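You operate a simulated robot arm through the tools that you are given. There is no shell and no other tool. Be economical: measure what you need, move in short steps, check, and stop when the job is done.

You run a simulated two-armed robot. Do the job below in one go: nothing can be reset, and whatever is moved stays where it is left.

JOB
Pick up the seal carton with one hand, pass it to the other hand and put it on the top of the blue bench. Put the wiping pad on the top of the wooden bench away on the air bench top. Open the shims drawer, take the purple box of shims from there and put it in the yellow kit tray, then shut the drawer. Put the blue jack pad on the top of the blue bench. Fetch the yellow tyre brush and set it on the shelf of the side stand. Do these in any order. Set down upright: seal carton, purple box of shims, blue jack pad, yellow tyre brush.

It is judged by the outcome, as a careful person would: the job done as asked, and still so three seconds after it is handed in. It fails if anything else is knocked over, pushed out of place, dropped, spilled or broken. Lids that push on must go on centred and level and be pressed home; caps that screw on are set level and turned clockwise until they are tight.

ROBOT AND FRAMES
Two 6-joint arms with fingered hands on one trunk, on a base that drives. Base frame: it is fixed to the floor where the robot stands at the start and does not move with it; the origin is under the middle of the robot, x ahead of it, y to its left, z up. Lengths are in mm, angles in rad, forces in N, time in s.
The left shoulder is at the start at [50, 170, 1010], the right one opposite. Places, roughly: air bench top [700, 7600, 800]; blue jack pad [-3250, -3500, 750]; purple box of shims [750, -1250, 1000]; shelf of the side stand [-7300, 2100, 400]; shims drawer [800, -1300, 1000]; top of the blue bench [800, -3500, 900]; wiping pad (8x6x5 cm) [800, -200, 900]; yellow kit tray [800, -1800, 1000]; yellow tyre brush (11x6x7 cm) [-9300, -1800, 800]. Payload 3.5 kg a hand.
The tool frame of a hand sits at the grasp point between the pads (the TCP): z along the fingers, y along the line on which they close. The tips reach 26 mm beyond it. The gripper opens to 132 mm. The gripper's body begins 73 mm behind the TCP. The gripper is a hand of 3 fingers: y runs from the thumb to the fingers, the wrist lies at [0, 0, -234] in the tool frame, and closing takes about 1.5 s.
Orientation is that of the tool frame in the base frame, as [roll, pitch, yaw] about the fixed x, y, z axes, in that order (R = Rz(yaw) Ry(pitch) Rx(roll)). With the fingers straight down and closing along the base's y, the tool's x points along the base's -x, its y along +y and its z along -z.

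CONTROLS
- The arms move only by the tool apply_moves. It takes "left_targets", "right_targets" or both (then of equal length, played together; a hand with none holds still); each is a list of rows, each a list of 6 numbers: the shift along the tool's x, y, z in mm, then the turn, a rotation vector about the tool's x, y, z in rad. In form: [[dx, dy, dz, ax, ay, az], ...]. A call has 1 to 10 rows; each row shifts and turns the commanded pose from where the row before left it, along the tool's axes as they then stand. "left_claw" and "right_claw" are, for a hand that has rows, the finger opening in mm, from 0 to 132, set as the call begins (left out, the last holds). A row lasts 0.2 s, in which the tool goes at most 50 mm and 0.15 rad; a call with a longer step from one row to the next is refused whole, and so is a gripper value outside its range. A pose out of reach is approached as far as the arm can. The call stops where the force on the tool passes 40 N (or 10 N more than at its start, if that is more) or the arm is blocked; 0.2 s more then pass. Each finger travels about 108 mm/s and halts on what it meets, pressing with about 31 N; the grip force reading is that of the motor and also rises with nothing between the fingers. The clock runs only during rows and for 0.2 s after the last one: add rows that do not move to give the fingers time. It gives the time, the measured TCP pose, the force on the tool (base axes), the opening and the grip force at its end, in the units of the frame above (readings bear some noise), with the torque about the TCP (base axes, N m) and any sound that the robot's microphone picked up.
- Cameras (640 x 400 px; columns grow to the right, rows downward): "scene" is now at [42.2, 3.1, 1607.5]; the picture's right is [0.03, -1.00, 0.00], its down [-0.67, -0.02, -0.74] and it looks along [0.74, 0.02, -0.67] (base axes); focal length 258 px, centre (320, 200). "left" rides on the left gripper at [-62, 3, -92] in its tool frame; the picture's right is [-0.05, -1.00, 0.00], its down [0.83, -0.04, -0.56] and it looks along [0.55, -0.03, 0.83] (tool axes); focal length 230 px, centre (320, 200). "right" rides on the right gripper at [62, 3, -92] in its tool frame; the picture's right is [-0.05, 1.00, 0.00], its down [-0.83, -0.04, -0.56] and it looks along [-0.55, -0.03, 0.83] (tool axes); focal length 230 px, centre (320, 200). There is no depth. A picture from a camera that has moved, and an enlarged one, comes with that camera's place and axes in the base frame and with its lens.
- grab_frame(camera): a new picture of that camera. It takes no simulated time.
- lift_body(by): slides the trunk up (or, below 0, down) by that many mm; the arms and the scene camera ride with it, the base frame stays. It gives what a move gives, with no picture.
- base_move(legs): drives the robot by 1 to 6 legs, each [ahead, left, turn to the left] in mm, mm and rad, along the robot's own axes; the way and the turn of a leg run together, so that a leg with both is an arc; at most 1500 mm and 3.142 rad a leg. The arms and the cameras ride along, it lands a little off, and it stops where it bumps. It gives what a move gives.
- curl_fingers(finger1, finger2, thumb_bend, hand): sets how far each is bent, from 0 (flat) to 100 (curled in); at 30 the hand is open as for a grip, at 70 the pads meet at the TCP. One left out holds its place. A second passes; each finger stops where it meets its share of the squeeze, and holds until it gets a number again. A gripper value or a shape takes the hand back. It gives what a move gives, with no picture; readings hold the bend of each and the force on the fingers (four entries, about 0 where the hand has none), thumb and palm.
- grasp_type(shape, hand): the hand has 3 fingers and takes this shape, open, in about a second: jaw (thumb against the fingers, like two jaws); tri (thumb and two fingers); tip (a fingertip pinch); poke (one finger out to press); point (the index stretched); flat (the hand flat); cup (the hand cupped); fist (a fist). The gripper value then closes the fingers along that shape, each until it touches; the sizes above hold for jaw. It gives what a move gives, with no picture.
- aim_head(pan, tilt): turns the head with the scene camera to pan (to the left, within 1.501 rad either way) and tilt (down, from -0.506 to 1.204), counted from straight ahead of the robot. It gives what a move gives.
- enlarge(camera, box): a new picture of the part [left, top, right, bottom] of that camera's present view, enlarged. It takes no simulated time.
- sign_off(): hands the job in; it is judged then, once.

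Go step by step. Nothing tells you exact positions but the pictures and the camera data: compare them with the known pose of the tool, close in by small moves and look again before you grip or let go. The budget is 196 turns and 192 pictures, counting those below and the enlarged ones. Unless the task says otherwise, let go and move clear before handing in, and close with one line.

The tools are called after "Emit:" as name(argument=value, ...) on one line, values as JSON. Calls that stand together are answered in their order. apply_moves: Moves the arms, as the interface text tells. Its arguments: {"type":"object","properties":{"left_targets":{"type":"array","items":{"type":"array","items":{"type":"number"}}},"left_claw":{"type":"number"},"right_targets":{"type":"array","items":{"type":"array","items":{"type":"number"}}},"right_claw":{"type":"number"}},"required":[]} The other tools are called the same way: lift_body (by) slides the trunk up or down; grasp_type (shape, hand) gives the hand a shape; curl_fingers (finger1, finger2, thumb_bend, hand) moves the fingers one by one; base_move (legs) drives the base; aim_head (pan, tilt) turns the head that bears the scene camera; grab_frame (camera) takes a picture; enlarge (camera, box) takes an enlarged picture of a part of a camera's view; sign_off () hands the job in.

At the start:

```text
t: 0.0
left_tcp_pos: [525.9, 139.7, 1100.7]
left_ee_rot: [3.142, -0.001, -3.141]
left_ft_force: [-0.7, 0.3, -0.3]
left_ft_torque: [0.03, -0.03, 0.01]
left_opening: 132.0
left_gripper_force: 0.0
left_shape: jaw
left_bend: [30.0, 30.0, 30.0]
left_finger forces: [0.0, 0.1, 0.1, 0.0, 0.0, 0.0]
right_tcp_pos: [627.5, -286.7, 1066.5]
right_ee_rot: [3.141, 0.0, -3.141]
right_ft_force: [0.4, -0.3, 0.2]
right_ft_torque: [-0.02, 0.03, -0.02]
right_opening: 131.8
right_gripper_force: 0.1
right_shape: jaw
right_bend: [30.0, 30.0, 30.0]
right_finger forces: [0.1, 0.0, 0.0, 0.1, 0.0, 0.1]
trunk travel left (down, up): [-625.0, 85.0]
robot x, y, heading: [0.7, 0.8, 0.001]
head pan, tilt: [0.024, 0.74]
```

scene: 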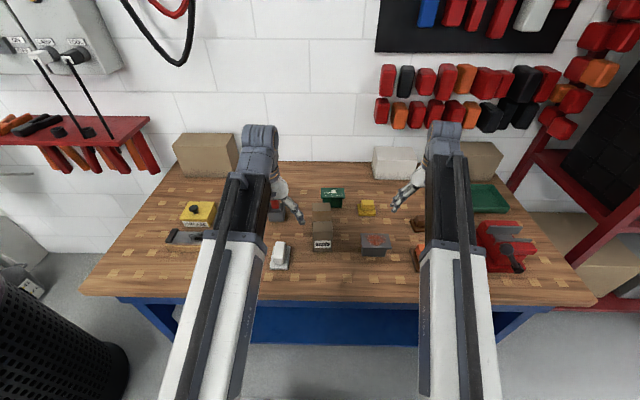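
right: 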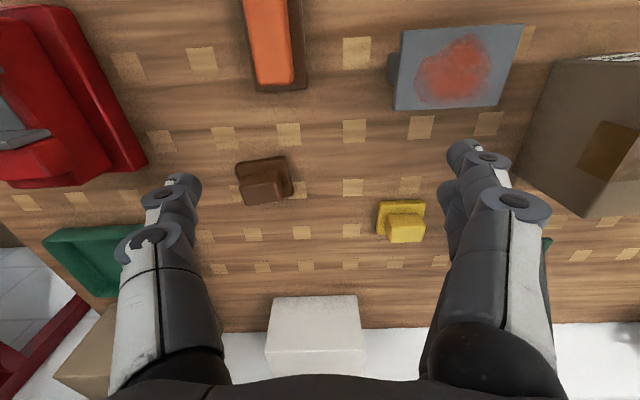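
left: 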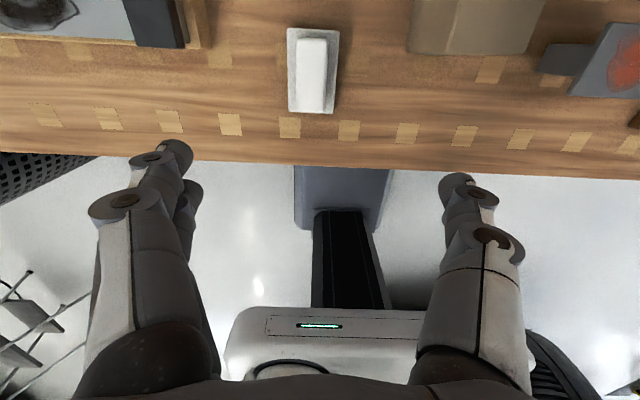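

I see the wooden bench ahead with several items on it. I will zoom in to identify the wiping pad and the seal carton.

Emit:
enlarge(camera="scene", box=[160, 130, 400, 290])

Emit:
enlarge(camera="scene", box=[340, 130, 580, 290])

```text
2.50 times, centred on (280, 210) of scene
camera zoom: at [42.2, 3.1, 1607.5], right [0.03, -1.0, 0.0], down [-0.67, -0.02, -0.74], along [0.74, 0.02, -0.67], focal length 645 px, centre (420, 175)
```

zoom: 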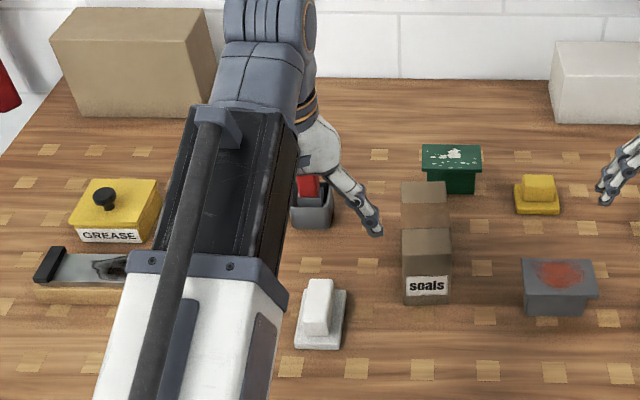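

```text
2.50 times, centred on (460, 210) of scene
camera zoom: at [42.2, 3.1, 1607.5], right [0.03, -1.0, 0.0], down [-0.67, -0.02, -0.74], along [0.74, 0.02, -0.67], focal length 645 px, centre (-30, 175)
```

zoom: 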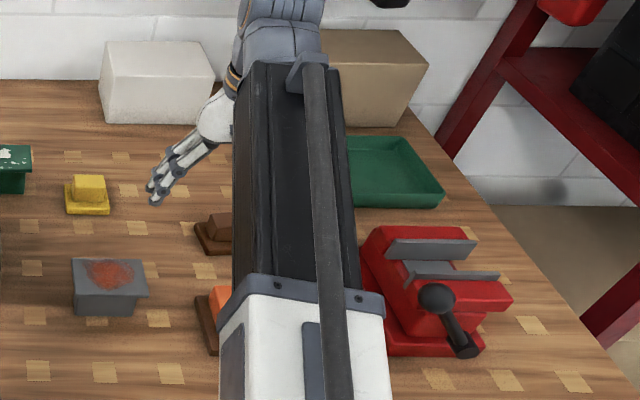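

The carton marked "seals" stands near the middle of the bench. I check the small objects (yellow, brown, grey) to find the wiping pad.

Emit:
enlarge(camera="right", box=[200, 130, 460, 260])

Emit:
enlarge(camera="right", box=[220, 0, 540, 120])

Emit:
enlarge(camera="scene", box=[255, 180, 385, 270])

```text
2.46 times, centred on (330, 195) of right
camera zoom: at [566.8, -284.7, 1159.3], right [0.05, 1.0, 0.0], down [0.83, -0.04, 0.56], along [0.55, -0.03, -0.83], focal length 566 px, centre (295, 212)
```

zoom: 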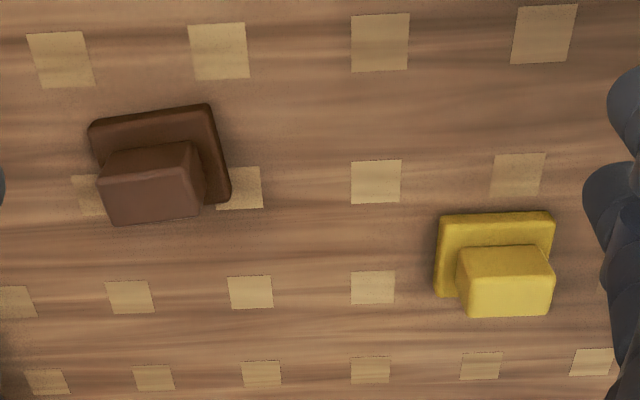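

```text
2.00 times, centred on (380, 60) of right
camera zoom: at [566.8, -284.7, 1159.3], right [0.05, 1.0, 0.0], down [0.83, -0.04, 0.56], along [0.55, -0.03, -0.83], focal length 460 px, centre (200, 480)
```

zoom: 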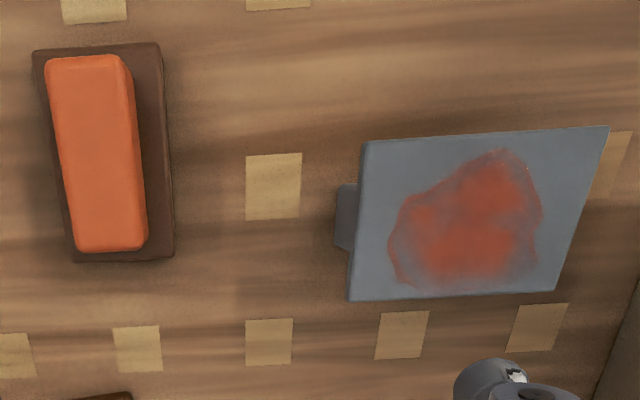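

```text
4.44 times, centred on (320, 225) of scene
camera zoom: at [42.2, 3.1, 1607.5], right [0.03, -1.0, 0.0], down [-0.67, -0.02, -0.74], along [0.74, 0.02, -0.67], focal length 1146 px, centre (320, 89)
```

zoom: 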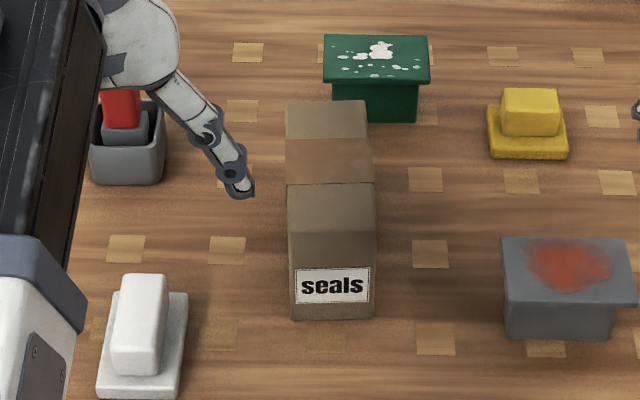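

I can't yet tell whether the seals carton is one box or two, so I'll slide the right hand over for a better view.

Emit:
apply_moves(right_targets=[[20, 45, 0, 0, 0, 0], [20, 45, 0, 0, 0, 0], [20, 45, 0, 0, 0, 0], [20, 45, 0, 0, 0, 0], [0, 40, 0, 0, 0, 0]])

Emit:
grab_frame(camera="right")

Emit:
grab_frame(camera="scene")

```text
t: 1.2
left_tcp_pos: [526.6, 139.4, 1100.9]
left_ee_rot: [3.141, 0.0, 3.14]
left_ft_force: [0.3, -0.5, 0.1]
left_ft_torque: [0.03, 0.04, -0.03]
left_opening: 132.0
left_gripper_force: 0.1
left_shape: jaw
left_bend: [30.0, 30.0, 30.0]
left_finger forces: [0.0, 0.0, 0.0, 0.0, 0.0, 0.0]
right_tcp_pos: [548.3, -70.5, 1068.7]
right_ee_rot: [-3.141, 0.0, -3.141]
right_ft_force: [-0.3, -0.1, -0.2]
right_ft_torque: [0.0, -0.01, 0.02]
right_opening: 131.8
right_gripper_force: 0.0
right_shape: jaw
right_bend: [30.0, 30.0, 30.0]
right_finger forces: [0.0, 0.1, 0.0, 0.0, 0.0, 0.0]
trunk travel left (down, up): [-625.0, 85.0]
robot x, y, heading: [-2.4, -1.5, -0.007]
head pan, tilt: [0.024, 0.74]
```

```text
183 pictures are left
camera right: at [488.4, -68.1, 1162.2], right [0.05, 1.0, 0.0], down [0.83, -0.04, 0.56], along [0.55, -0.03, -0.83], focal length 230 px, centre (320, 200)
```

right: 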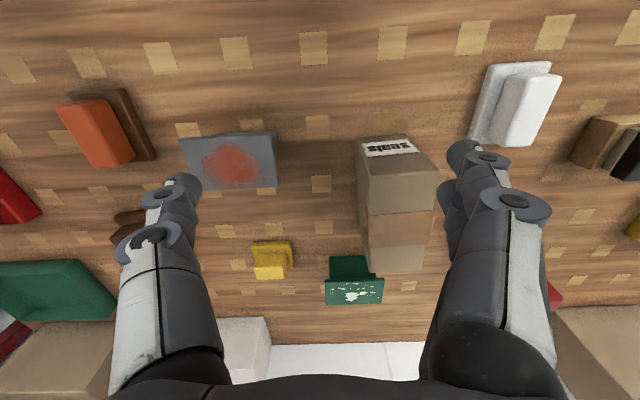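

```text
182 pictures are left
camera scene: at [42.3, 3.4, 1607.5], right [0.03, -1.0, 0.0], down [-0.67, -0.02, -0.74], along [0.74, 0.02, -0.67], focal length 258 px, centre (320, 200)
```

scene: 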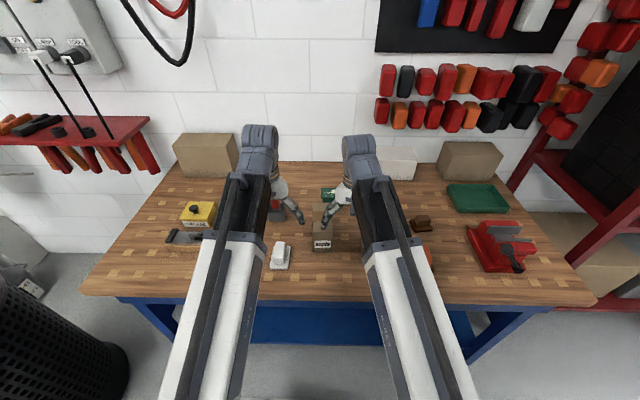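

Emit:
enlarge(camera="right", box=[320, 120, 460, 290])

Emit:
enlarge(camera="right", box=[170, 110, 460, 310])

```text
2.35 times, centred on (390, 205) of right
camera zoom: at [488.4, -68.1, 1162.2], right [0.05, 1.0, 0.0], down [0.83, -0.04, 0.56], along [0.55, -0.03, -0.83], focal length 541 px, centre (155, 188)
```

zoom: 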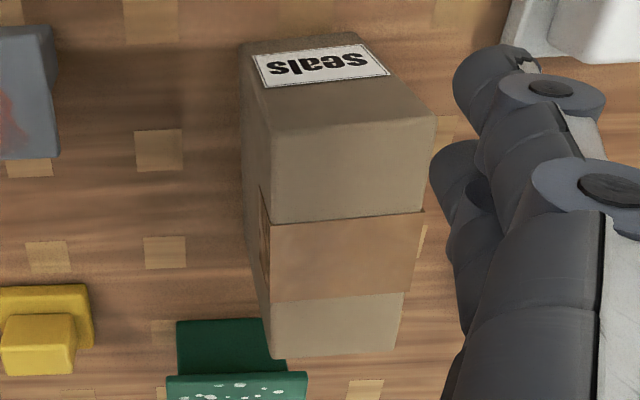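

```text
2.00 times, centred on (315, 210) of right
camera zoom: at [488.4, -68.1, 1162.2], right [0.05, 1.0, 0.0], down [0.83, -0.04, 0.56], along [0.55, -0.03, -0.83], focal length 460 px, centre (330, 180)
```

zoom: 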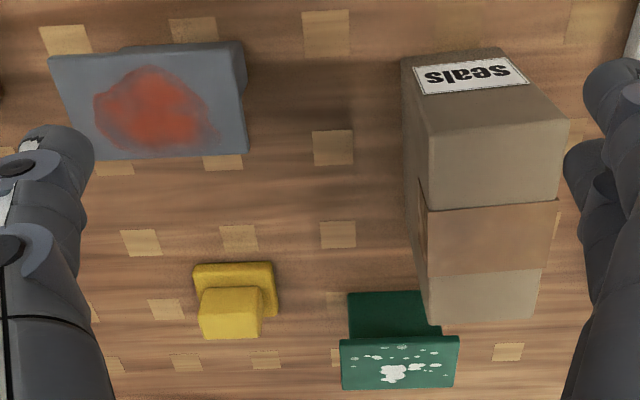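

The carton is a single box, about 170 × 78 × 125 mm, centred near (697, 30) and turned about 0.08 rad. I'll put the right hand over its near half first.

Emit:
apply_moves(right_targets=[[-36, 32, 0, 0, 0, -0.04], [-36, 32, 20, 0, 0, -0.04], [-35, 32, 45, 0, 0, 0], [0, 0, 0, 0, 0, 0]], right_claw=132)

Emit:
grab_frame(camera="right")

Emit:
grab_frame(camera="scene")

```text
refused: row 2 steps farther than a row can; nothing moved
```

```text
179 pictures are left
camera right: at [488.4, -68.1, 1162.2], right [0.05, 1.0, 0.0], down [0.83, -0.04, 0.56], along [0.55, -0.03, -0.83], focal length 230 px, centre (320, 200)
```

right: 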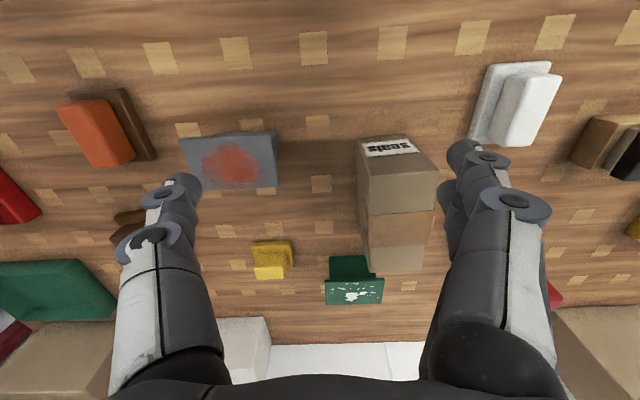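

```text
178 pictures are left
camera scene: at [42.3, 3.4, 1607.5], right [0.03, -1.0, 0.0], down [-0.67, -0.02, -0.74], along [0.74, 0.02, -0.67], focal length 258 px, centre (320, 200)
```

scene: 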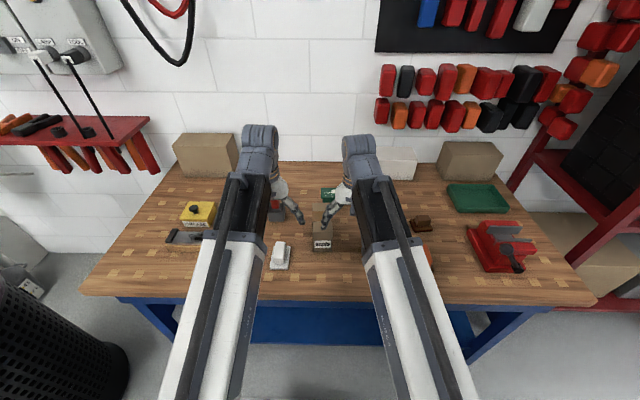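

The row was too long (the limit is 50 mm in total), so I resend in smaller rows and move the left hand aside too.

Emit:
apply_moves(right_targets=[[-27, 24, 0, 0, 0, -0.04], [-27, 24, 10, 0, 0, -0.04], [-27, 24, 15, 0, 0, 0], [-26, 24, 20, 0, 0, 0], [0, 0, 20, 0, 0, 0]], left_targets=[[0, 20, 0, 0, 0, 0], [0, 20, 0, 0, 0, 0], [0, 20, 0, 0, 0, 0], [0, 20, 0, 0, 0, 0], [0, 0, 0, 0, 0, 0]])

Emit:
grab_frame(camera="right")

Emit:
grab_frame(camera="scene")

```text
t: 2.4
left_tcp_pos: [524.2, 218.5, 1099.4]
left_ee_rot: [3.14, 0.0, 3.141]
left_ft_force: [-0.3, -0.5, 0.4]
left_ft_torque: [0.0, 0.0, -0.01]
left_opening: 131.9
left_gripper_force: 0.1
left_shape: jaw
left_bend: [30.0, 30.0, 30.0]
left_finger forces: [0.0, 0.1, 0.0, 0.0, 0.0, 0.0]
right_tcp_pos: [648.2, 33.9, 1002.6]
right_ee_rot: [3.141, 0.0, -3.061]
right_ft_force: [-0.4, 0.8, -0.4]
right_ft_torque: [-0.01, 0.02, 0.0]
right_opening: 131.9
right_gripper_force: 0.0
right_shape: jaw
right_bend: [30.0, 30.0, 30.0]
right_finger forces: [0.0, 0.1, 0.0, 0.0, 0.1, 0.1]
trunk travel left (down, up): [-625.0, 85.0]
robot x, y, heading: [-1.2, -0.1, -0.001]
head pan, tilt: [0.024, 0.74]
```

```text
177 pictures are left
camera right: at [588.4, 31.5, 1096.3], right [-0.03, 1.0, 0.0], down [0.83, 0.02, 0.56], along [0.56, 0.02, -0.83], focal length 230 px, centre (320, 200)
```

right: 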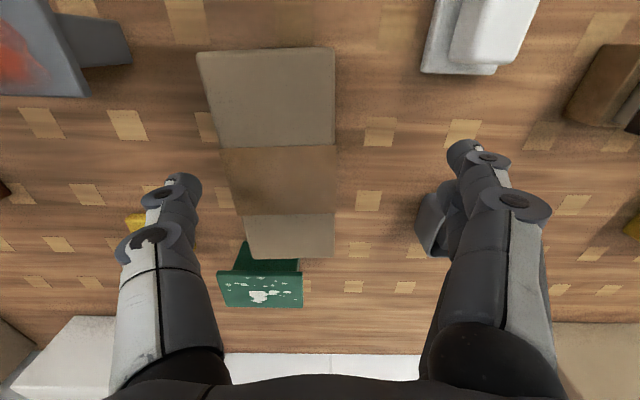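

```text
176 pictures are left
camera scene: at [42.2, 3.0, 1607.5], right [0.03, -1.0, 0.0], down [-0.67, -0.02, -0.74], along [0.74, 0.02, -0.67], focal length 258 px, centre (320, 200)
```

scene: 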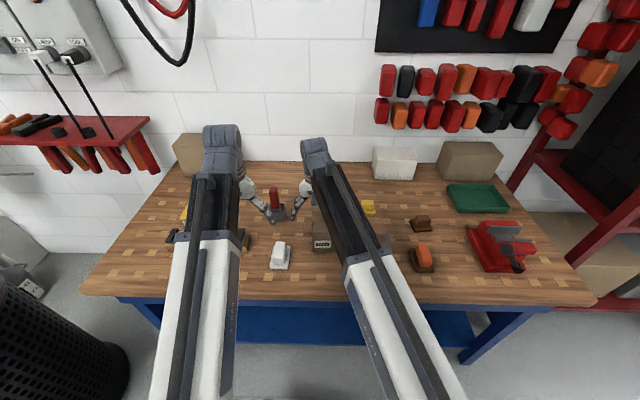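

Two views triangulate the carton top to z≈964 and the bench to ≈860, with the carton spanning about x 593–733, y centre 8–20. I'll recentre the right hand and look before going down.

Emit:
apply_moves(right_targets=[[11, -11, -10, 0, 0, 0], [11, -10.5, 0, 0, 0, 0], [0, 0, 0, 0, 0, 0]])

Emit:
grab_frame(camera="right")

```text
t: 3.2
left_tcp_pos: [524.3, 219.7, 1100.0]
left_ee_rot: [3.141, 0.0, -3.14]
left_ft_force: [-0.2, -0.4, 0.8]
left_ft_torque: [0.0, -0.02, -0.02]
left_opening: 132.1
left_gripper_force: 0.0
left_shape: jaw
left_bend: [30.0, 30.0, 30.0]
left_finger forces: [0.0, 0.1, 0.0, 0.0, 0.0, 0.1]
right_tcp_pos: [630.2, 9.7, 1014.6]
right_ee_rot: [-3.141, 0.0, -3.061]
right_ft_force: [0.0, 0.5, -0.3]
right_ft_torque: [-0.01, 0.0, -0.01]
right_opening: 131.7
right_gripper_force: 0.1
right_shape: jaw
right_bend: [30.0, 30.0, 30.0]
right_finger forces: [0.1, 0.0, 0.0, 0.0, 0.0, 0.0]
trunk travel left (down, up): [-625.0, 85.0]
robot x, y, heading: [-0.9, 2.4, 0.005]
head pan, tilt: [0.024, 0.74]
```

```text
175 pictures are left
camera right: at [568.8, 8.0, 1107.6], right [-0.03, 1.0, 0.0], down [0.83, 0.02, 0.56], along [0.55, 0.02, -0.83], focal length 230 px, centre (320, 200)
```

right: 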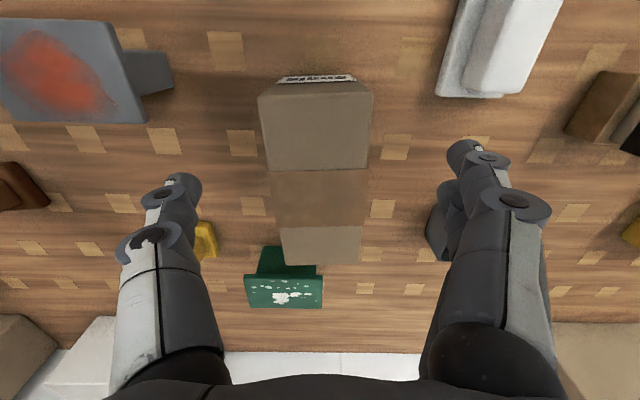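

The carton is centred and aligned between the fingers, so I lower onto it, close and check the grip.

Emit:
apply_moves(right_targets=[[0, 0, 45, 0, 0, 0], [0, 0, 45, 0, 0, 0], [0, 0, 6, 0, 0, 0], [0, 0, 0, 0, 0, 0]])

Emit:
apply_moves(right_targets=[[0, 0, 0, 0, 0, 0], [0, 0, 0, 0, 0, 0], [0, 0, 0, 0, 0, 0], [0, 0, 0, 0, 0, 0], [0, 0, 0, 0, 0, 0], [0, 0, 0, 0, 0, 0], [0, 0, 0, 0, 0, 0], [0, 0, 0, 0, 0, 0]], right_claw=0)

Emit:
grab_frame(camera="right")

```text
t: 4.2
left_tcp_pos: [524.5, 218.5, 1100.9]
left_ee_rot: [3.141, -0.002, -3.141]
left_ft_force: [0.2, 0.6, 0.3]
left_ft_torque: [0.0, -0.02, 0.02]
left_opening: 132.0
left_gripper_force: 0.0
left_shape: jaw
left_bend: [30.0, 30.0, 30.0]
left_finger forces: [0.0, 0.0, 0.0, 0.0, 0.0, 0.1]
right_tcp_pos: [628.9, 10.7, 915.8]
right_ee_rot: [3.141, 0.002, -3.064]
right_ft_force: [1.1, -4.6, 11.0]
right_ft_torque: [-0.16, 0.04, 0.0]
right_opening: 131.7
right_gripper_force: 0.1
right_shape: jaw
right_bend: [30.0, 30.0, 30.0]
right_finger forces: [0.0, 0.1, 0.0, 0.0, 9.4, 0.0]
trunk travel left (down, up): [-625.0, 85.0]
robot x, y, heading: [-2.1, -4.1, -0.003]
head pan, tilt: [0.024, 0.74]
```

```text
t: 6.0
left_tcp_pos: [524.4, 218.5, 1101.7]
left_ee_rot: [3.142, 0.001, -3.141]
left_ft_force: [-0.1, -0.6, -0.2]
left_ft_torque: [0.02, 0.01, -0.02]
left_opening: 132.0
left_gripper_force: 0.2
left_shape: jaw
left_bend: [30.0, 30.0, 30.0]
left_finger forces: [0.1, 0.0, 0.0, 0.1, 0.0, 0.0]
right_tcp_pos: [628.4, 10.7, 915.8]
right_ee_rot: [3.141, 0.001, -3.061]
right_ft_force: [5.5, 1.4, 28.7]
right_ft_torque: [0.99, 0.21, 0.01]
right_opening: 85.6
right_gripper_force: 30.7
right_shape: jaw
right_bend: [73.0, 73.0, 53.0]
right_finger forces: [18.9, 18.5, 0.1, 0.0, 47.7, 0.0]
trunk travel left (down, up): [-625.0, 85.0]
robot x, y, heading: [-0.3, 1.0, 0.002]
head pan, tilt: [0.024, 0.74]
```

```text
174 pictures are left
camera right: at [566.7, 8.9, 1009.0], right [-0.03, 1.0, 0.0], down [0.83, 0.02, 0.56], along [0.56, 0.02, -0.83], focal length 230 px, centre (320, 200)
```

right: 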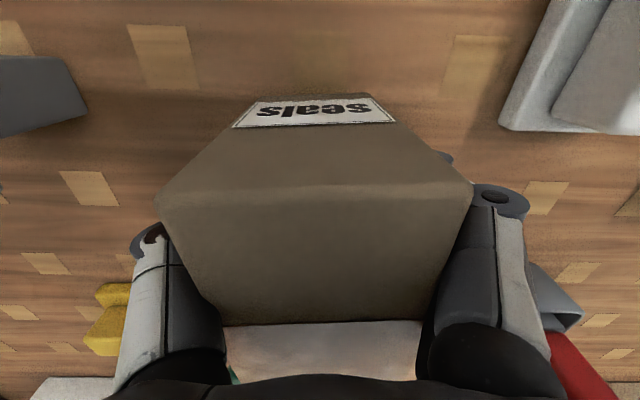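

The carton is gripped, though the thumb feels a sideways load. I lift gently and see whether it comes up cleanly.

Emit:
apply_moves(right_targets=[[0, 0, -15, 0, 0, 0], [0, 0, -20, 0, 0, 0], [0, 0, -25, 0, 0, 0], [0, 0, 0, 0, 0, 0]])

Emit:
grab_frame(camera="right")

Emit:
enlarge(camera="scene", box=[220, 130, 460, 290])

Emit:
grab_frame(camera="left")

```text
t: 7.0
left_tcp_pos: [525.1, 218.0, 1100.0]
left_ee_rot: [3.141, 0.002, -3.141]
left_ft_force: [-0.3, 0.5, -0.6]
left_ft_torque: [0.02, 0.0, 0.0]
left_opening: 132.2
left_gripper_force: 0.1
left_shape: jaw
left_bend: [30.0, 30.0, 30.0]
left_finger forces: [0.0, 0.1, 0.0, 0.0, 0.0, 0.0]
right_tcp_pos: [628.0, 9.6, 975.1]
right_ee_rot: [3.141, 0.001, -3.061]
right_ft_force: [-0.6, -0.7, -1.5]
right_ft_torque: [-0.01, 0.07, 0.01]
right_opening: 83.7
right_gripper_force: 30.8
right_shape: jaw
right_bend: [72.0, 72.0, 52.0]
right_finger forces: [15.2, 15.0, 0.0, 0.0, 36.3, 0.0]
trunk travel left (down, up): [-625.0, 85.0]
robot x, y, heading: [-1.9, 4.4, -0.003]
head pan, tilt: [0.024, 0.74]
```

```text
173 pictures are left
camera right: at [568.3, 7.3, 1068.8], right [-0.03, 1.0, 0.0], down [0.83, 0.02, 0.55], along [0.55, 0.02, -0.83], focal length 230 px, centre (320, 200)
```

right: 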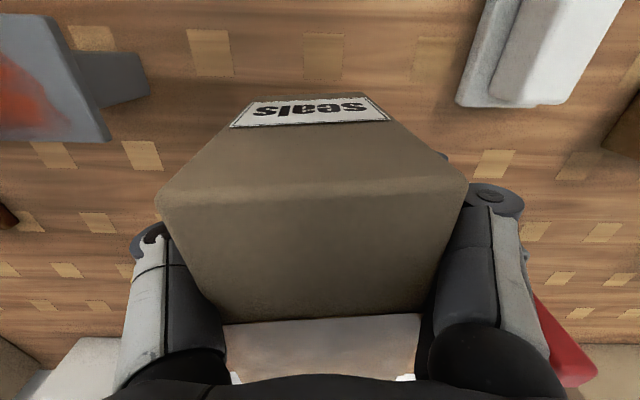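

```text
2.50 times, centred on (340, 210) of scene
camera zoom: at [42.4, 3.1, 1607.5], right [0.03, -1.0, 0.0], down [-0.67, -0.02, -0.74], along [0.74, 0.02, -0.67], focal length 645 px, centre (270, 175)
```

zoom: 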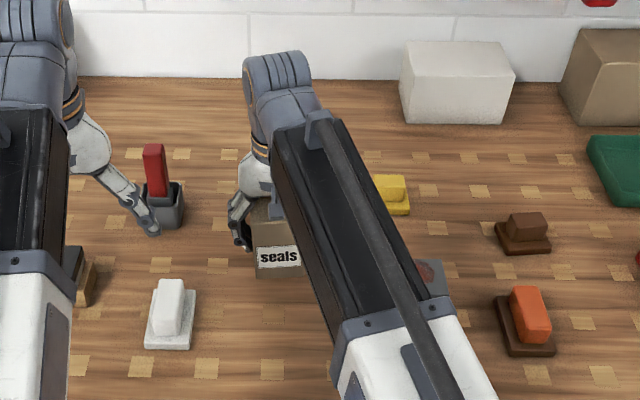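

```text
171 pictures are left
camera left: at [587.7, 222.8, 1193.4], right [0.05, -1.0, 0.0], down [-0.83, -0.04, 0.56], along [-0.55, -0.03, -0.83], focal length 230 px, centre (320, 200)
```

left: 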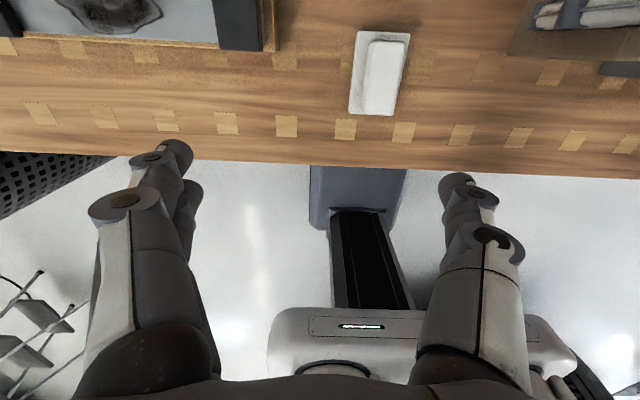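

The carton lifts cleanly and is light. To keep the arms from crossing, I'll raise it and turn it so its free end points to the left hand.

Emit:
apply_moves(right_targets=[[25, -21, -15, 0, 0, 0], [25, -21, -15, 0, 0, 0], [25, -21, -15, 0, 0, 0], [0, 0, 0, 0, 0, -0.146], [0, 0, 0, 0, 0, -0.146], [0, 0, 0, 0, 0, -0.146], [0, 0, 0, 0, 0, -0.146], [0, 0, 0, 0, 0, -0.146], [0, 0, 0, 0, 0, -0.146], [0, 0, 0, 0, 0, -0.146]])

Emit:
grab_frame(camera="scene")

Emit:
grab_frame(camera="right")

```text
t: 9.2
left_tcp_pos: [524.1, 218.5, 1100.2]
left_ee_rot: [-3.141, -0.001, -3.141]
left_ft_force: [-0.1, -0.6, -0.2]
left_ft_torque: [-0.02, 0.0, -0.02]
left_opening: 131.8
left_gripper_force: 0.0
left_shape: jaw
left_bend: [30.0, 30.0, 30.0]
left_finger forces: [0.0, 0.0, 0.0, 0.0, 0.0, 0.0]
right_tcp_pos: [558.8, -59.0, 1019.9]
right_ee_rot: [3.14, 0.001, -2.038]
right_ft_force: [0.0, 0.3, -2.3]
right_ft_torque: [-0.02, 0.01, 0.03]
right_opening: 83.2
right_gripper_force: 30.9
right_shape: jaw
right_bend: [72.0, 72.0, 52.0]
right_finger forces: [14.9, 14.8, 0.1, 0.0, 35.4, 0.0]
trunk travel left (down, up): [-625.0, 85.0]
robot x, y, heading: [4.0, -1.8, 0.001]
head pan, tilt: [0.024, 0.74]
```

```text
170 pictures are left
camera scene: at [42.3, 3.1, 1607.5], right [0.03, -1.0, 0.0], down [-0.67, -0.02, -0.74], along [0.74, 0.02, -0.67], focal length 258 px, centre (320, 200)
```

scene: 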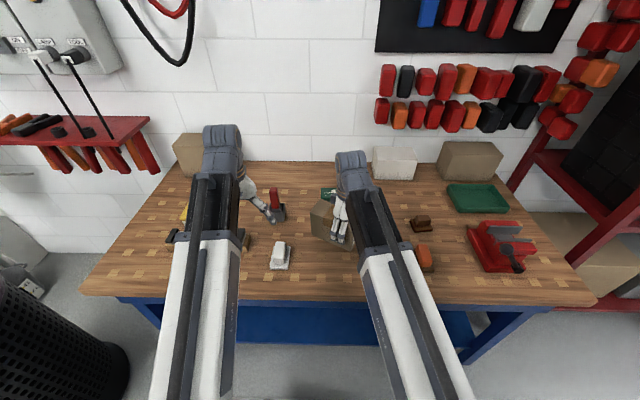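

```text
169 pictures are left
camera right: at [529.6, -112.3, 1113.8], right [-0.87, 0.49, 0.0], down [0.41, 0.72, 0.56], along [0.27, 0.48, -0.83], focal length 230 px, centre (320, 200)
```

right: 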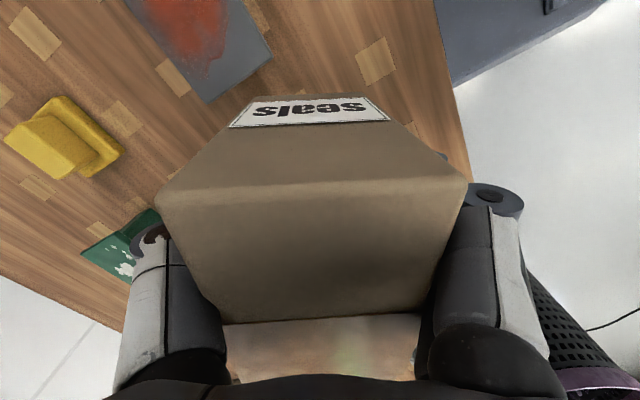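

The carton now points to the left. I raise and turn the left hand to match, then bring it above the free end with a small tilt away from the right hand.

Emit:
apply_moves(left_targets=[[0, 0, -8, 0, 0, -0.1375], [0, 0, -8, 0, 0, -0.1375], [0, 0, -7, 0, 0, -0.1375], [0, 0, -5, 0, 0, -0.1375], [0, 0, 0, 0, 0, -0.1375], [0, 0, 0, 0, 0, -0.1375], [0, 0, 0, 0, 0, -0.1375], [0, 0, 0, 0, 0, -0.1375]])

Emit:
apply_moves(left_targets=[[28.4, -39.1, 0, 0, 0, 0], [28.4, -39.1, 0, 0, 0, 0], [28.4, -39.1, 0, 0, 0, 0], [28.4, -39.1, 0, 0, 0, 0], [0, 0, 0, 0, 0.12, 0], [0, 0, 0, 0, 0.12, 0], [0, 0, 0, 0, 0.11, 0], [0, 0, 0, 0, 0, 0]])

Emit:
grab_frame(camera="left")

Emit:
enlarge(camera="scene", box=[220, 130, 460, 290])

```text
t: 11.0
left_tcp_pos: [528.2, 218.3, 1128.7]
left_ee_rot: [3.141, 0.0, -2.039]
left_ft_force: [-0.1, -0.4, 0.0]
left_ft_torque: [-0.01, -0.01, -0.02]
left_opening: 131.8
left_gripper_force: 0.0
left_shape: jaw
left_bend: [30.0, 30.0, 30.0]
left_finger forces: [0.0, 0.0, 0.0, 0.0, 0.0, 0.0]
right_tcp_pos: [559.5, -56.6, 1020.5]
right_ee_rot: [-3.142, -0.001, -2.039]
right_ft_force: [-0.8, -0.2, -1.8]
right_ft_torque: [-0.06, 0.02, 0.01]
right_opening: 83.2
right_gripper_force: 30.6
right_shape: jaw
right_bend: [72.0, 72.0, 52.0]
right_finger forces: [15.1, 14.9, 0.0, 0.0, 35.4, 0.0]
trunk travel left (down, up): [-625.0, 85.0]
robot x, y, heading: [1.9, -1.2, 0.001]
head pan, tilt: [0.024, 0.74]
```

```text
t: 12.8
left_tcp_pos: [615.4, 46.8, 1127.5]
left_ee_rot: [-3.14, -0.351, -2.04]
left_ft_force: [-0.8, 0.5, -1.0]
left_ft_torque: [0.01, 0.0, 0.0]
left_opening: 131.7
left_gripper_force: 0.0
left_shape: jaw
left_bend: [30.0, 30.0, 30.0]
left_finger forces: [0.0, 0.0, 0.1, 0.1, 0.0, 0.0]
right_tcp_pos: [560.0, -57.5, 1019.1]
right_ee_rot: [3.14, 0.001, -2.038]
right_ft_force: [-0.5, -0.8, -1.4]
right_ft_torque: [-0.04, 0.01, -0.03]
right_opening: 83.1
right_gripper_force: 31.6
right_shape: jaw
right_bend: [72.0, 72.0, 52.0]
right_finger forces: [15.0, 14.9, 0.1, 0.0, 35.3, 0.1]
trunk travel left (down, up): [-625.0, 85.0]
robot x, y, heading: [0.2, 0.4, -0.005]
head pan, tilt: [0.024, 0.74]
```

```text
168 pictures are left
camera left: at [653.4, 128.4, 1193.8], right [0.91, -0.41, -0.02], down [-0.23, -0.54, 0.81], along [-0.34, -0.73, -0.59], focal length 230 px, centre (320, 200)
```

left: 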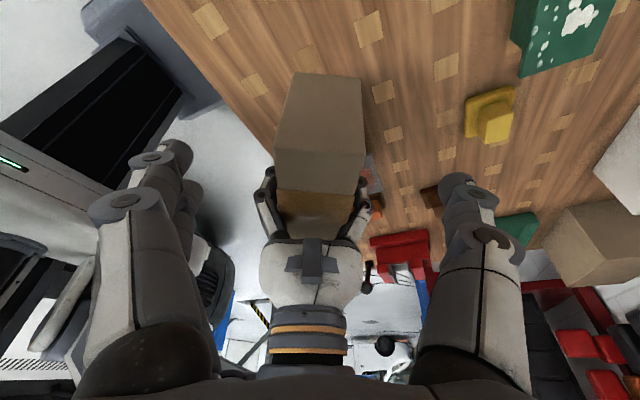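

```text
2.50 times, centred on (340, 210) of scene
camera zoom: at [42.4, 3.1, 1607.5], right [0.03, -1.0, 0.0], down [-0.67, -0.02, -0.74], along [0.74, 0.02, -0.67], focal length 645 px, centre (270, 175)
```

zoom: 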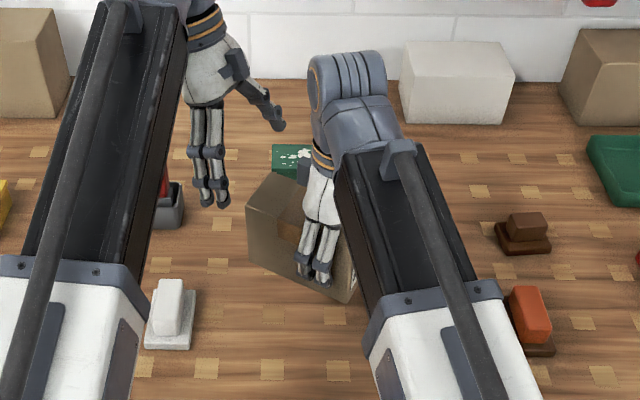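

The free end of the carton is centred in the left hand's view. I advance along the left tool axis onto it.

Emit:
apply_moves(left_targets=[[0, 0, 40, 0, 0, 0], [0, 0, 40, 0, 0, 0], [0, 0, 26, 0, 0, 0], [0, 0, 0, 0, 0, 0]])

Emit:
grab_frame(camera="left")

```text
t: 13.8
left_tcp_pos: [599.8, 15.4, 1028.8]
left_ee_rot: [-3.142, -0.351, -2.039]
left_ft_force: [-0.2, -0.1, 0.8]
left_ft_torque: [-0.02, -0.01, 0.02]
left_opening: 132.0
left_gripper_force: 0.1
left_shape: jaw
left_bend: [30.0, 30.0, 30.0]
left_finger forces: [0.0, 0.0, 0.1, 0.0, 0.0, 0.0]
right_tcp_pos: [559.7, -59.1, 1020.5]
right_ee_rot: [-3.141, 0.0, -2.039]
right_ft_force: [-0.2, 0.1, -2.2]
right_ft_torque: [-0.04, 0.01, 0.0]
right_opening: 83.1
right_gripper_force: 30.9
right_shape: jaw
right_bend: [72.0, 72.0, 52.0]
right_finger forces: [14.9, 14.8, 0.1, 0.0, 35.3, 0.1]
trunk travel left (down, up): [-625.0, 85.0]
robot x, y, heading: [3.9, 1.5, -0.001]
head pan, tilt: [0.024, 0.74]
```

```text
166 pictures are left
camera left: at [638.3, 96.3, 1095.4], right [0.91, -0.41, -0.02], down [-0.23, -0.55, 0.81], along [-0.34, -0.73, -0.59], focal length 230 px, centre (320, 200)
```

left: 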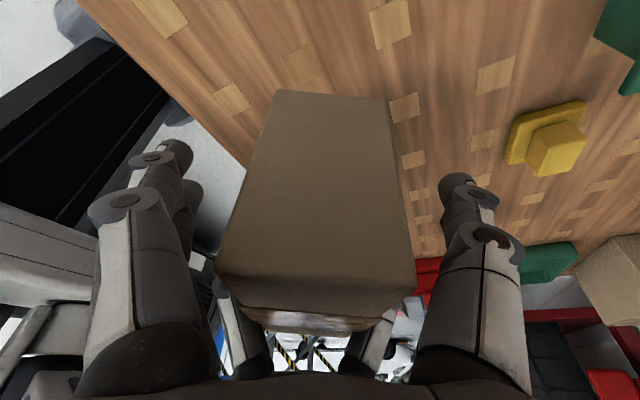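

The carton sits between the left fingers. Closing the left hand.

Emit:
apply_moves(left_targets=[[0, 0, 0, 0, 0, 0], [0, 0, 0, 0, 0, 0], [0, 0, 0, 0, 0, 0], [0, 0, 0, 0, 0, 0], [0, 0, 0, 0, 0, 0], [0, 0, 0, 0, 0, 0], [0, 0, 0, 0, 0, 0], [0, 0, 0, 0, 0, 0]], left_claw=0)

Emit:
grab_frame(camera="left")

```text
t: 15.6
left_tcp_pos: [599.0, 14.7, 1029.5]
left_ee_rot: [-3.141, -0.35, -2.041]
left_ft_force: [-0.3, -0.3, -0.2]
left_ft_torque: [-0.03, -0.07, 0.01]
left_opening: 59.5
left_gripper_force: 30.8
left_shape: jaw
left_bend: [73.0, 73.0, 70.0]
left_finger forces: [14.2, 14.1, 0.0, 0.0, 28.0, 0.0]
right_tcp_pos: [559.7, -58.8, 1018.8]
right_ee_rot: [-3.141, -0.001, -2.038]
right_ft_force: [0.4, 0.3, -0.9]
right_ft_torque: [0.04, 0.07, -0.02]
right_opening: 83.3
right_gripper_force: 30.8
right_shape: jaw
right_bend: [72.0, 72.0, 52.0]
right_finger forces: [15.0, 15.2, 0.1, 0.0, 35.8, 0.1]
trunk travel left (down, up): [-625.0, 85.0]
robot x, y, heading: [0.1, -2.5, -0.0]
head pan, tilt: [0.024, 0.74]
```

```text
165 pictures are left
camera left: at [638.3, 96.4, 1095.7], right [0.91, -0.41, -0.02], down [-0.23, -0.55, 0.81], along [-0.34, -0.73, -0.59], focal length 230 px, centre (320, 200)
```

left: 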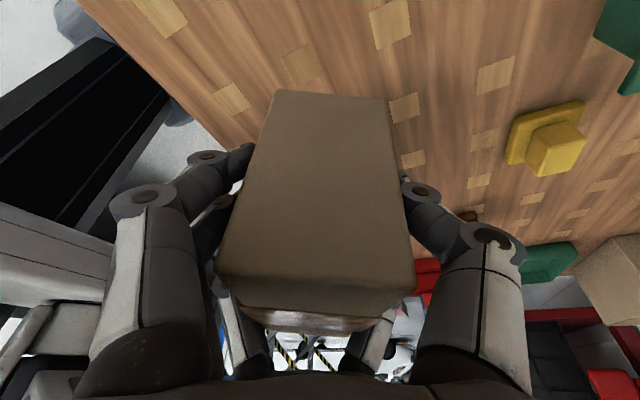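

Both hands hold it. Now the right hand opens and backs straight up.

Emit:
apply_moves(right_targets=[[0, 0, 0, 0, 0, 0], [0, 0, 0, 0, 0, 0], [0, 0, 0, 0, 0, 0], [0, 0, 0, 0, 0, 0], [0, 0, 0, 0, 0, 0]], right_claw=132)

Emit:
grab_frame(camera="left")

Emit:
grab_frame(camera="right")

```text
t: 16.8
left_tcp_pos: [599.0, 14.7, 1029.2]
left_ee_rot: [3.142, -0.35, -2.044]
left_ft_force: [0.4, -0.1, -0.4]
left_ft_torque: [0.11, -0.05, 0.04]
left_opening: 59.4
left_gripper_force: 30.6
left_shape: jaw
left_bend: [73.0, 73.0, 70.0]
left_finger forces: [15.0, 14.2, 0.0, 0.1, 29.0, 0.0]
right_tcp_pos: [558.7, -57.2, 1020.1]
right_ee_rot: [3.141, 0.001, -2.037]
right_ft_force: [-0.3, -0.9, 0.4]
right_ft_torque: [0.02, -0.01, -0.02]
right_opening: 131.6
right_gripper_force: 0.0
right_shape: jaw
right_bend: [30.0, 30.0, 30.0]
right_finger forces: [0.0, 0.0, 0.0, 0.0, 0.1, 0.0]
trunk travel left (down, up): [-625.0, 85.0]
robot x, y, heading: [0.9, -0.7, 0.001]
head pan, tilt: [0.024, 0.74]
```

```text
164 pictures are left
camera left: at [638.3, 96.4, 1095.7], right [0.91, -0.41, -0.02], down [-0.23, -0.55, 0.81], along [-0.34, -0.73, -0.59], focal length 230 px, centre (320, 200)
```

left: 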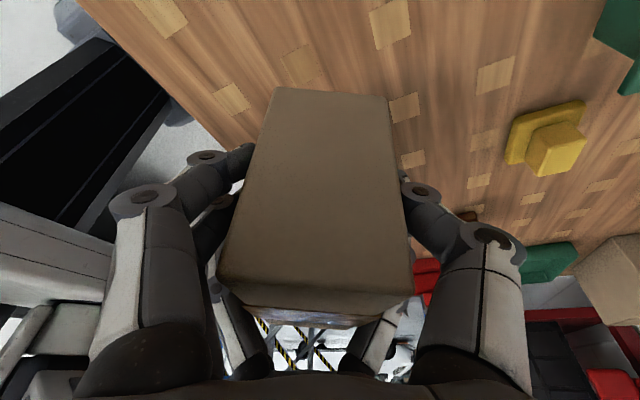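

```text
163 pictures are left
camera right: at [529.5, -112.2, 1113.7], right [-0.87, 0.5, 0.0], down [0.41, 0.72, 0.56], along [0.28, 0.48, -0.83], focal length 230 px, centre (320, 200)
```

right: 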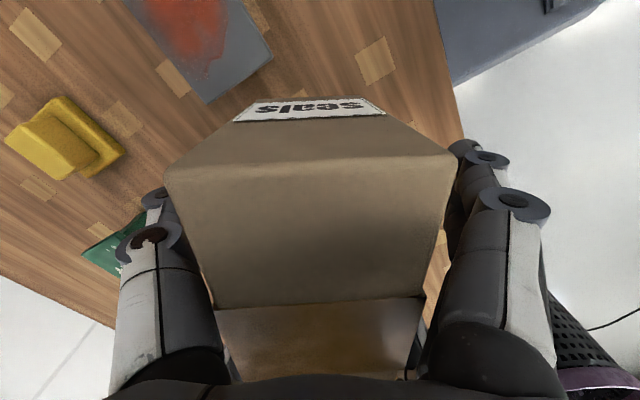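

The left hand holds the carton alone; the right hand retracts upward and aside and turns back.

Emit:
apply_moves(right_targets=[[0, 0, -45, 0, 0, 0], [0, 0, -45, 0, 0, 0], [0, 0, -40, 0, 0, 0], [30, 0, 0, 0, 0, 0.14], [30, 0, 0, 0, 0, 0.14], [0, -30, 0, 0, 0, 0.14], [0, -30, 0, 0, 0, 0.14], [0, -30, 0, 0, 0, 0.14], [0, -30, 0, 0, 0, 0.14], [0, -30, 0, 0, 0, 0.14]])

Emit:
base_move(legs=[[-500, 0, 0]])

Emit:
aim_head(pan=-0.9, tilt=0.4)

Emit:
grab_frame(camera="scene")

Emit:
grab_frame(camera="left")

```text
t: 19.0
left_tcp_pos: [599.8, 14.8, 1030.4]
left_ee_rot: [-3.141, -0.35, -2.042]
left_ft_force: [0.3, -0.7, -0.4]
left_ft_torque: [0.11, -0.06, 0.03]
left_opening: 59.1
left_gripper_force: 31.4
left_shape: jaw
left_bend: [73.0, 73.0, 70.0]
left_finger forces: [15.0, 14.2, 0.0, 0.0, 29.0, 0.1]
right_tcp_pos: [611.9, -233.6, 1136.7]
right_ee_rot: [-3.141, 0.001, -3.021]
right_ft_force: [-0.7, -0.3, -0.2]
right_ft_torque: [0.02, 0.0, -0.02]
right_opening: 132.1
right_gripper_force: 0.1
right_shape: jaw
right_bend: [30.0, 30.0, 30.0]
right_finger forces: [0.2, 0.0, 0.0, 0.1, 0.1, 0.0]
right hand out of reach, approached as far as the arm can: row 4, 5
trunk travel left (down, up): [-625.0, 85.0]
robot x, y, heading: [-3.5, -3.1, -0.002]
head pan, tilt: [0.024, 0.74]
```

```text
t: 22.0
left_tcp_pos: [95.0, 16.8, 1031.0]
left_ee_rot: [-3.141, -0.349, -2.034]
left_ft_force: [0.4, 0.3, -0.8]
left_ft_torque: [0.14, -0.02, -0.02]
left_opening: 59.3
left_gripper_force: 31.2
left_shape: jaw
left_bend: [73.0, 73.0, 70.0]
left_finger forces: [15.1, 14.2, 0.1, 0.0, 29.1, 0.0]
right_tcp_pos: [107.5, -231.6, 1137.8]
right_ee_rot: [3.141, 0.001, -3.009]
right_ft_force: [0.2, -0.7, -0.8]
right_ft_torque: [0.01, 0.0, 0.02]
right_opening: 132.2
right_gripper_force: 0.0
right_shape: jaw
right_bend: [30.0, 30.0, 30.0]
right_finger forces: [0.1, 0.0, 0.1, 0.0, 0.0, 0.0]
trunk travel left (down, up): [-625.0, 85.0]
robot x, y, heading: [-501.1, -0.8, 0.01]
head pan, tilt: [0.024, 0.74]
```

```text
t: 23.2
left_tcp_pos: [93.8, 16.6, 1029.3]
left_ee_rot: [3.14, -0.351, -2.033]
left_ft_force: [0.2, 0.0, 0.6]
left_ft_torque: [0.08, -0.04, 0.01]
left_opening: 59.4
left_gripper_force: 31.0
left_shape: jaw
left_bend: [73.0, 73.0, 70.0]
left_finger forces: [14.9, 14.3, 0.0, 0.0, 29.1, 0.1]
right_tcp_pos: [109.1, -231.1, 1137.8]
right_ee_rot: [3.141, 0.001, -3.011]
right_ft_force: [0.5, 0.2, 0.7]
right_ft_torque: [-0.05, 0.02, -0.01]
right_opening: 132.0
right_gripper_force: 0.1
right_shape: jaw
right_bend: [30.0, 30.0, 30.0]
right_finger forces: [0.0, 0.0, 0.0, 0.1, 0.0, 0.0]
trunk travel left (down, up): [-625.0, 85.0]
robot x, y, heading: [-504.8, -1.5, 0.002]
head pan, tilt: [-0.901, 0.4]
```

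```text
162 pictures are left
camera scene: at [-487.4, -73.3, 1637.7], right [-0.78, -0.63, 0.0], down [-0.24, 0.3, -0.92], along [0.58, -0.72, -0.39], focal length 258 px, centre (320, 200)
```

scene: 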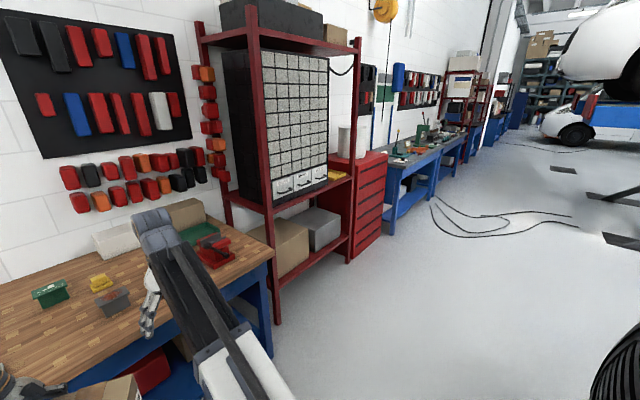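

```text
161 pictures are left
camera left: at [132.9, 99.3, 1095.7], right [0.92, -0.4, -0.02], down [-0.22, -0.55, 0.81], along [-0.33, -0.73, -0.59], focal length 230 px, centre (320, 200)
```

left: 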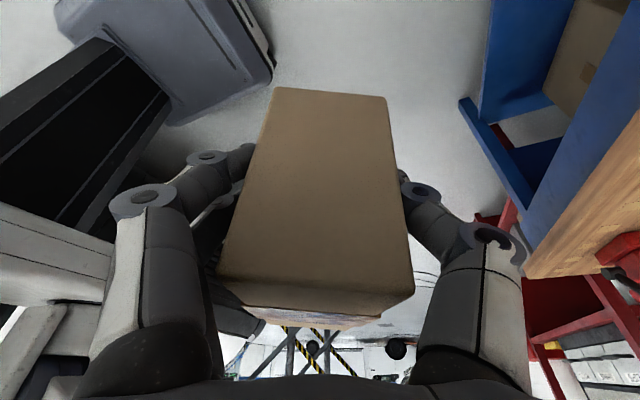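

I see the shim drawer rack, the red cabinet and the blue bench farther right. I strafe along to the blue bench at a safe distance.

Emit:
base_move(legs=[[0, -1500, 0], [0, -1500, 0], [0, -450, 0]])

Emit:
aim_head(pan=0, tilt=0.5)

Emit:
grab_frame(camera="scene")

```text
t: 40.1
left_tcp_pos: [80.4, -3477.6, 1029.7]
left_ee_rot: [-3.142, -0.349, -2.051]
left_ft_force: [-0.1, -0.6, -0.3]
left_ft_torque: [0.13, -0.02, 0.03]
left_opening: 59.4
left_gripper_force: 31.2
left_shape: jaw
left_bend: [73.0, 73.0, 70.0]
left_finger forces: [14.9, 14.2, 0.1, 0.0, 29.1, 0.1]
right_tcp_pos: [88.5, -3725.7, 1137.9]
right_ee_rot: [-3.141, 0.001, -3.027]
right_ft_force: [-0.7, 0.1, 0.7]
right_ft_torque: [0.02, 0.0, -0.01]
right_opening: 131.8
right_gripper_force: 0.1
right_shape: jaw
right_bend: [30.0, 30.0, 30.0]
right_finger forces: [0.0, 0.0, 0.1, 0.0, 0.1, 0.1]
trunk travel left (down, up): [-625.0, 85.0]
robot x, y, heading: [-522.8, -3486.9, -0.014]
head pan, tilt: [-0.901, 0.4]
```

```text
t: 41.3
left_tcp_pos: [79.5, -3478.1, 1029.6]
left_ee_rot: [3.141, -0.351, -2.05]
left_ft_force: [0.4, -0.1, -0.6]
left_ft_torque: [0.08, -0.04, 0.04]
left_opening: 59.4
left_gripper_force: 30.9
left_shape: jaw
left_bend: [73.0, 73.0, 70.0]
left_finger forces: [15.1, 14.2, 0.0, 0.1, 29.2, 0.0]
right_tcp_pos: [87.4, -3726.4, 1136.0]
right_ee_rot: [3.14, -0.001, -3.029]
right_ft_force: [0.1, -0.2, -0.3]
right_ft_torque: [0.01, 0.01, 0.01]
right_opening: 131.9
right_gripper_force: 0.1
right_shape: jaw
right_bend: [30.0, 30.0, 30.0]
right_finger forces: [0.0, 0.1, 0.1, 0.1, 0.0, 0.0]
trunk travel left (down, up): [-625.0, 85.0]
robot x, y, heading: [-520.8, -3486.3, -0.011]
head pan, tilt: [0.0, 0.499]
```

```text
160 pictures are left
camera scene: at [-470.2, -3485.8, 1628.6], right [-0.01, -1.0, 0.0], down [-0.48, 0.01, -0.88], along [0.88, -0.01, -0.48], focal length 258 px, centre (320, 200)
```

scene: 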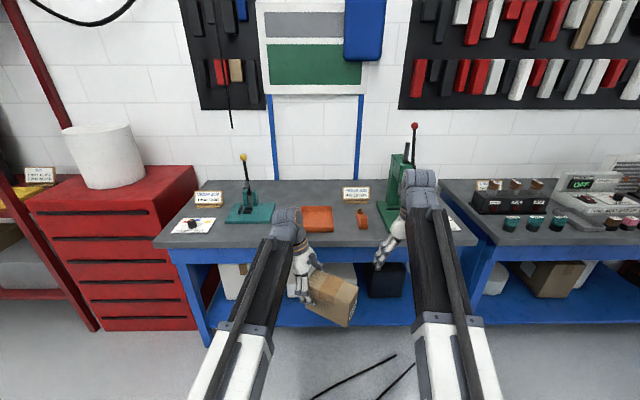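

I'm before the grey-topped blue bench. Zooming to see the free space and the labels.

Emit:
enlarge(camera="scene", box=[160, 150, 340, 260])

Emit:
enlarge(camera="scene", box=[320, 150, 500, 260])

```text
3.56 times, centred on (250, 205) of scene
camera zoom: at [-470.2, -3485.8, 1628.6], right [-0.01, -1.0, 0.0], down [-0.48, 0.01, -0.88], along [0.88, -0.01, -0.48], focal length 917 px, centre (569, 182)
```

zoom: 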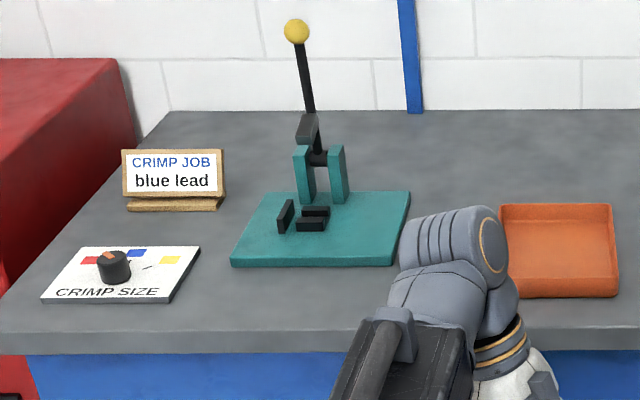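

```text
3.56 times, centred on (410, 205) of scene
camera zoom: at [-470.2, -3485.8, 1628.6], right [-0.01, -1.0, 0.0], down [-0.48, 0.01, -0.88], along [0.88, -0.01, -0.48], focal length 917 px, centre (0, 182)
```

zoom: 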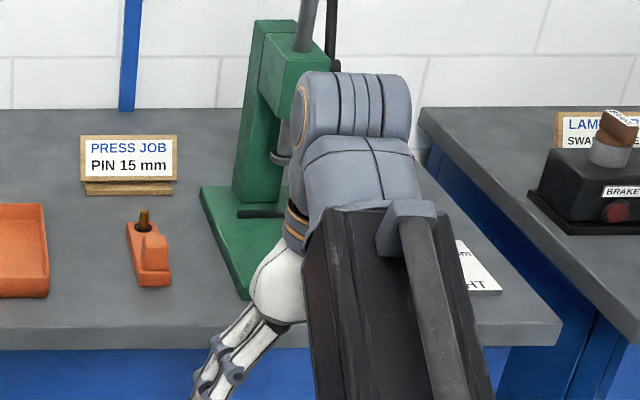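

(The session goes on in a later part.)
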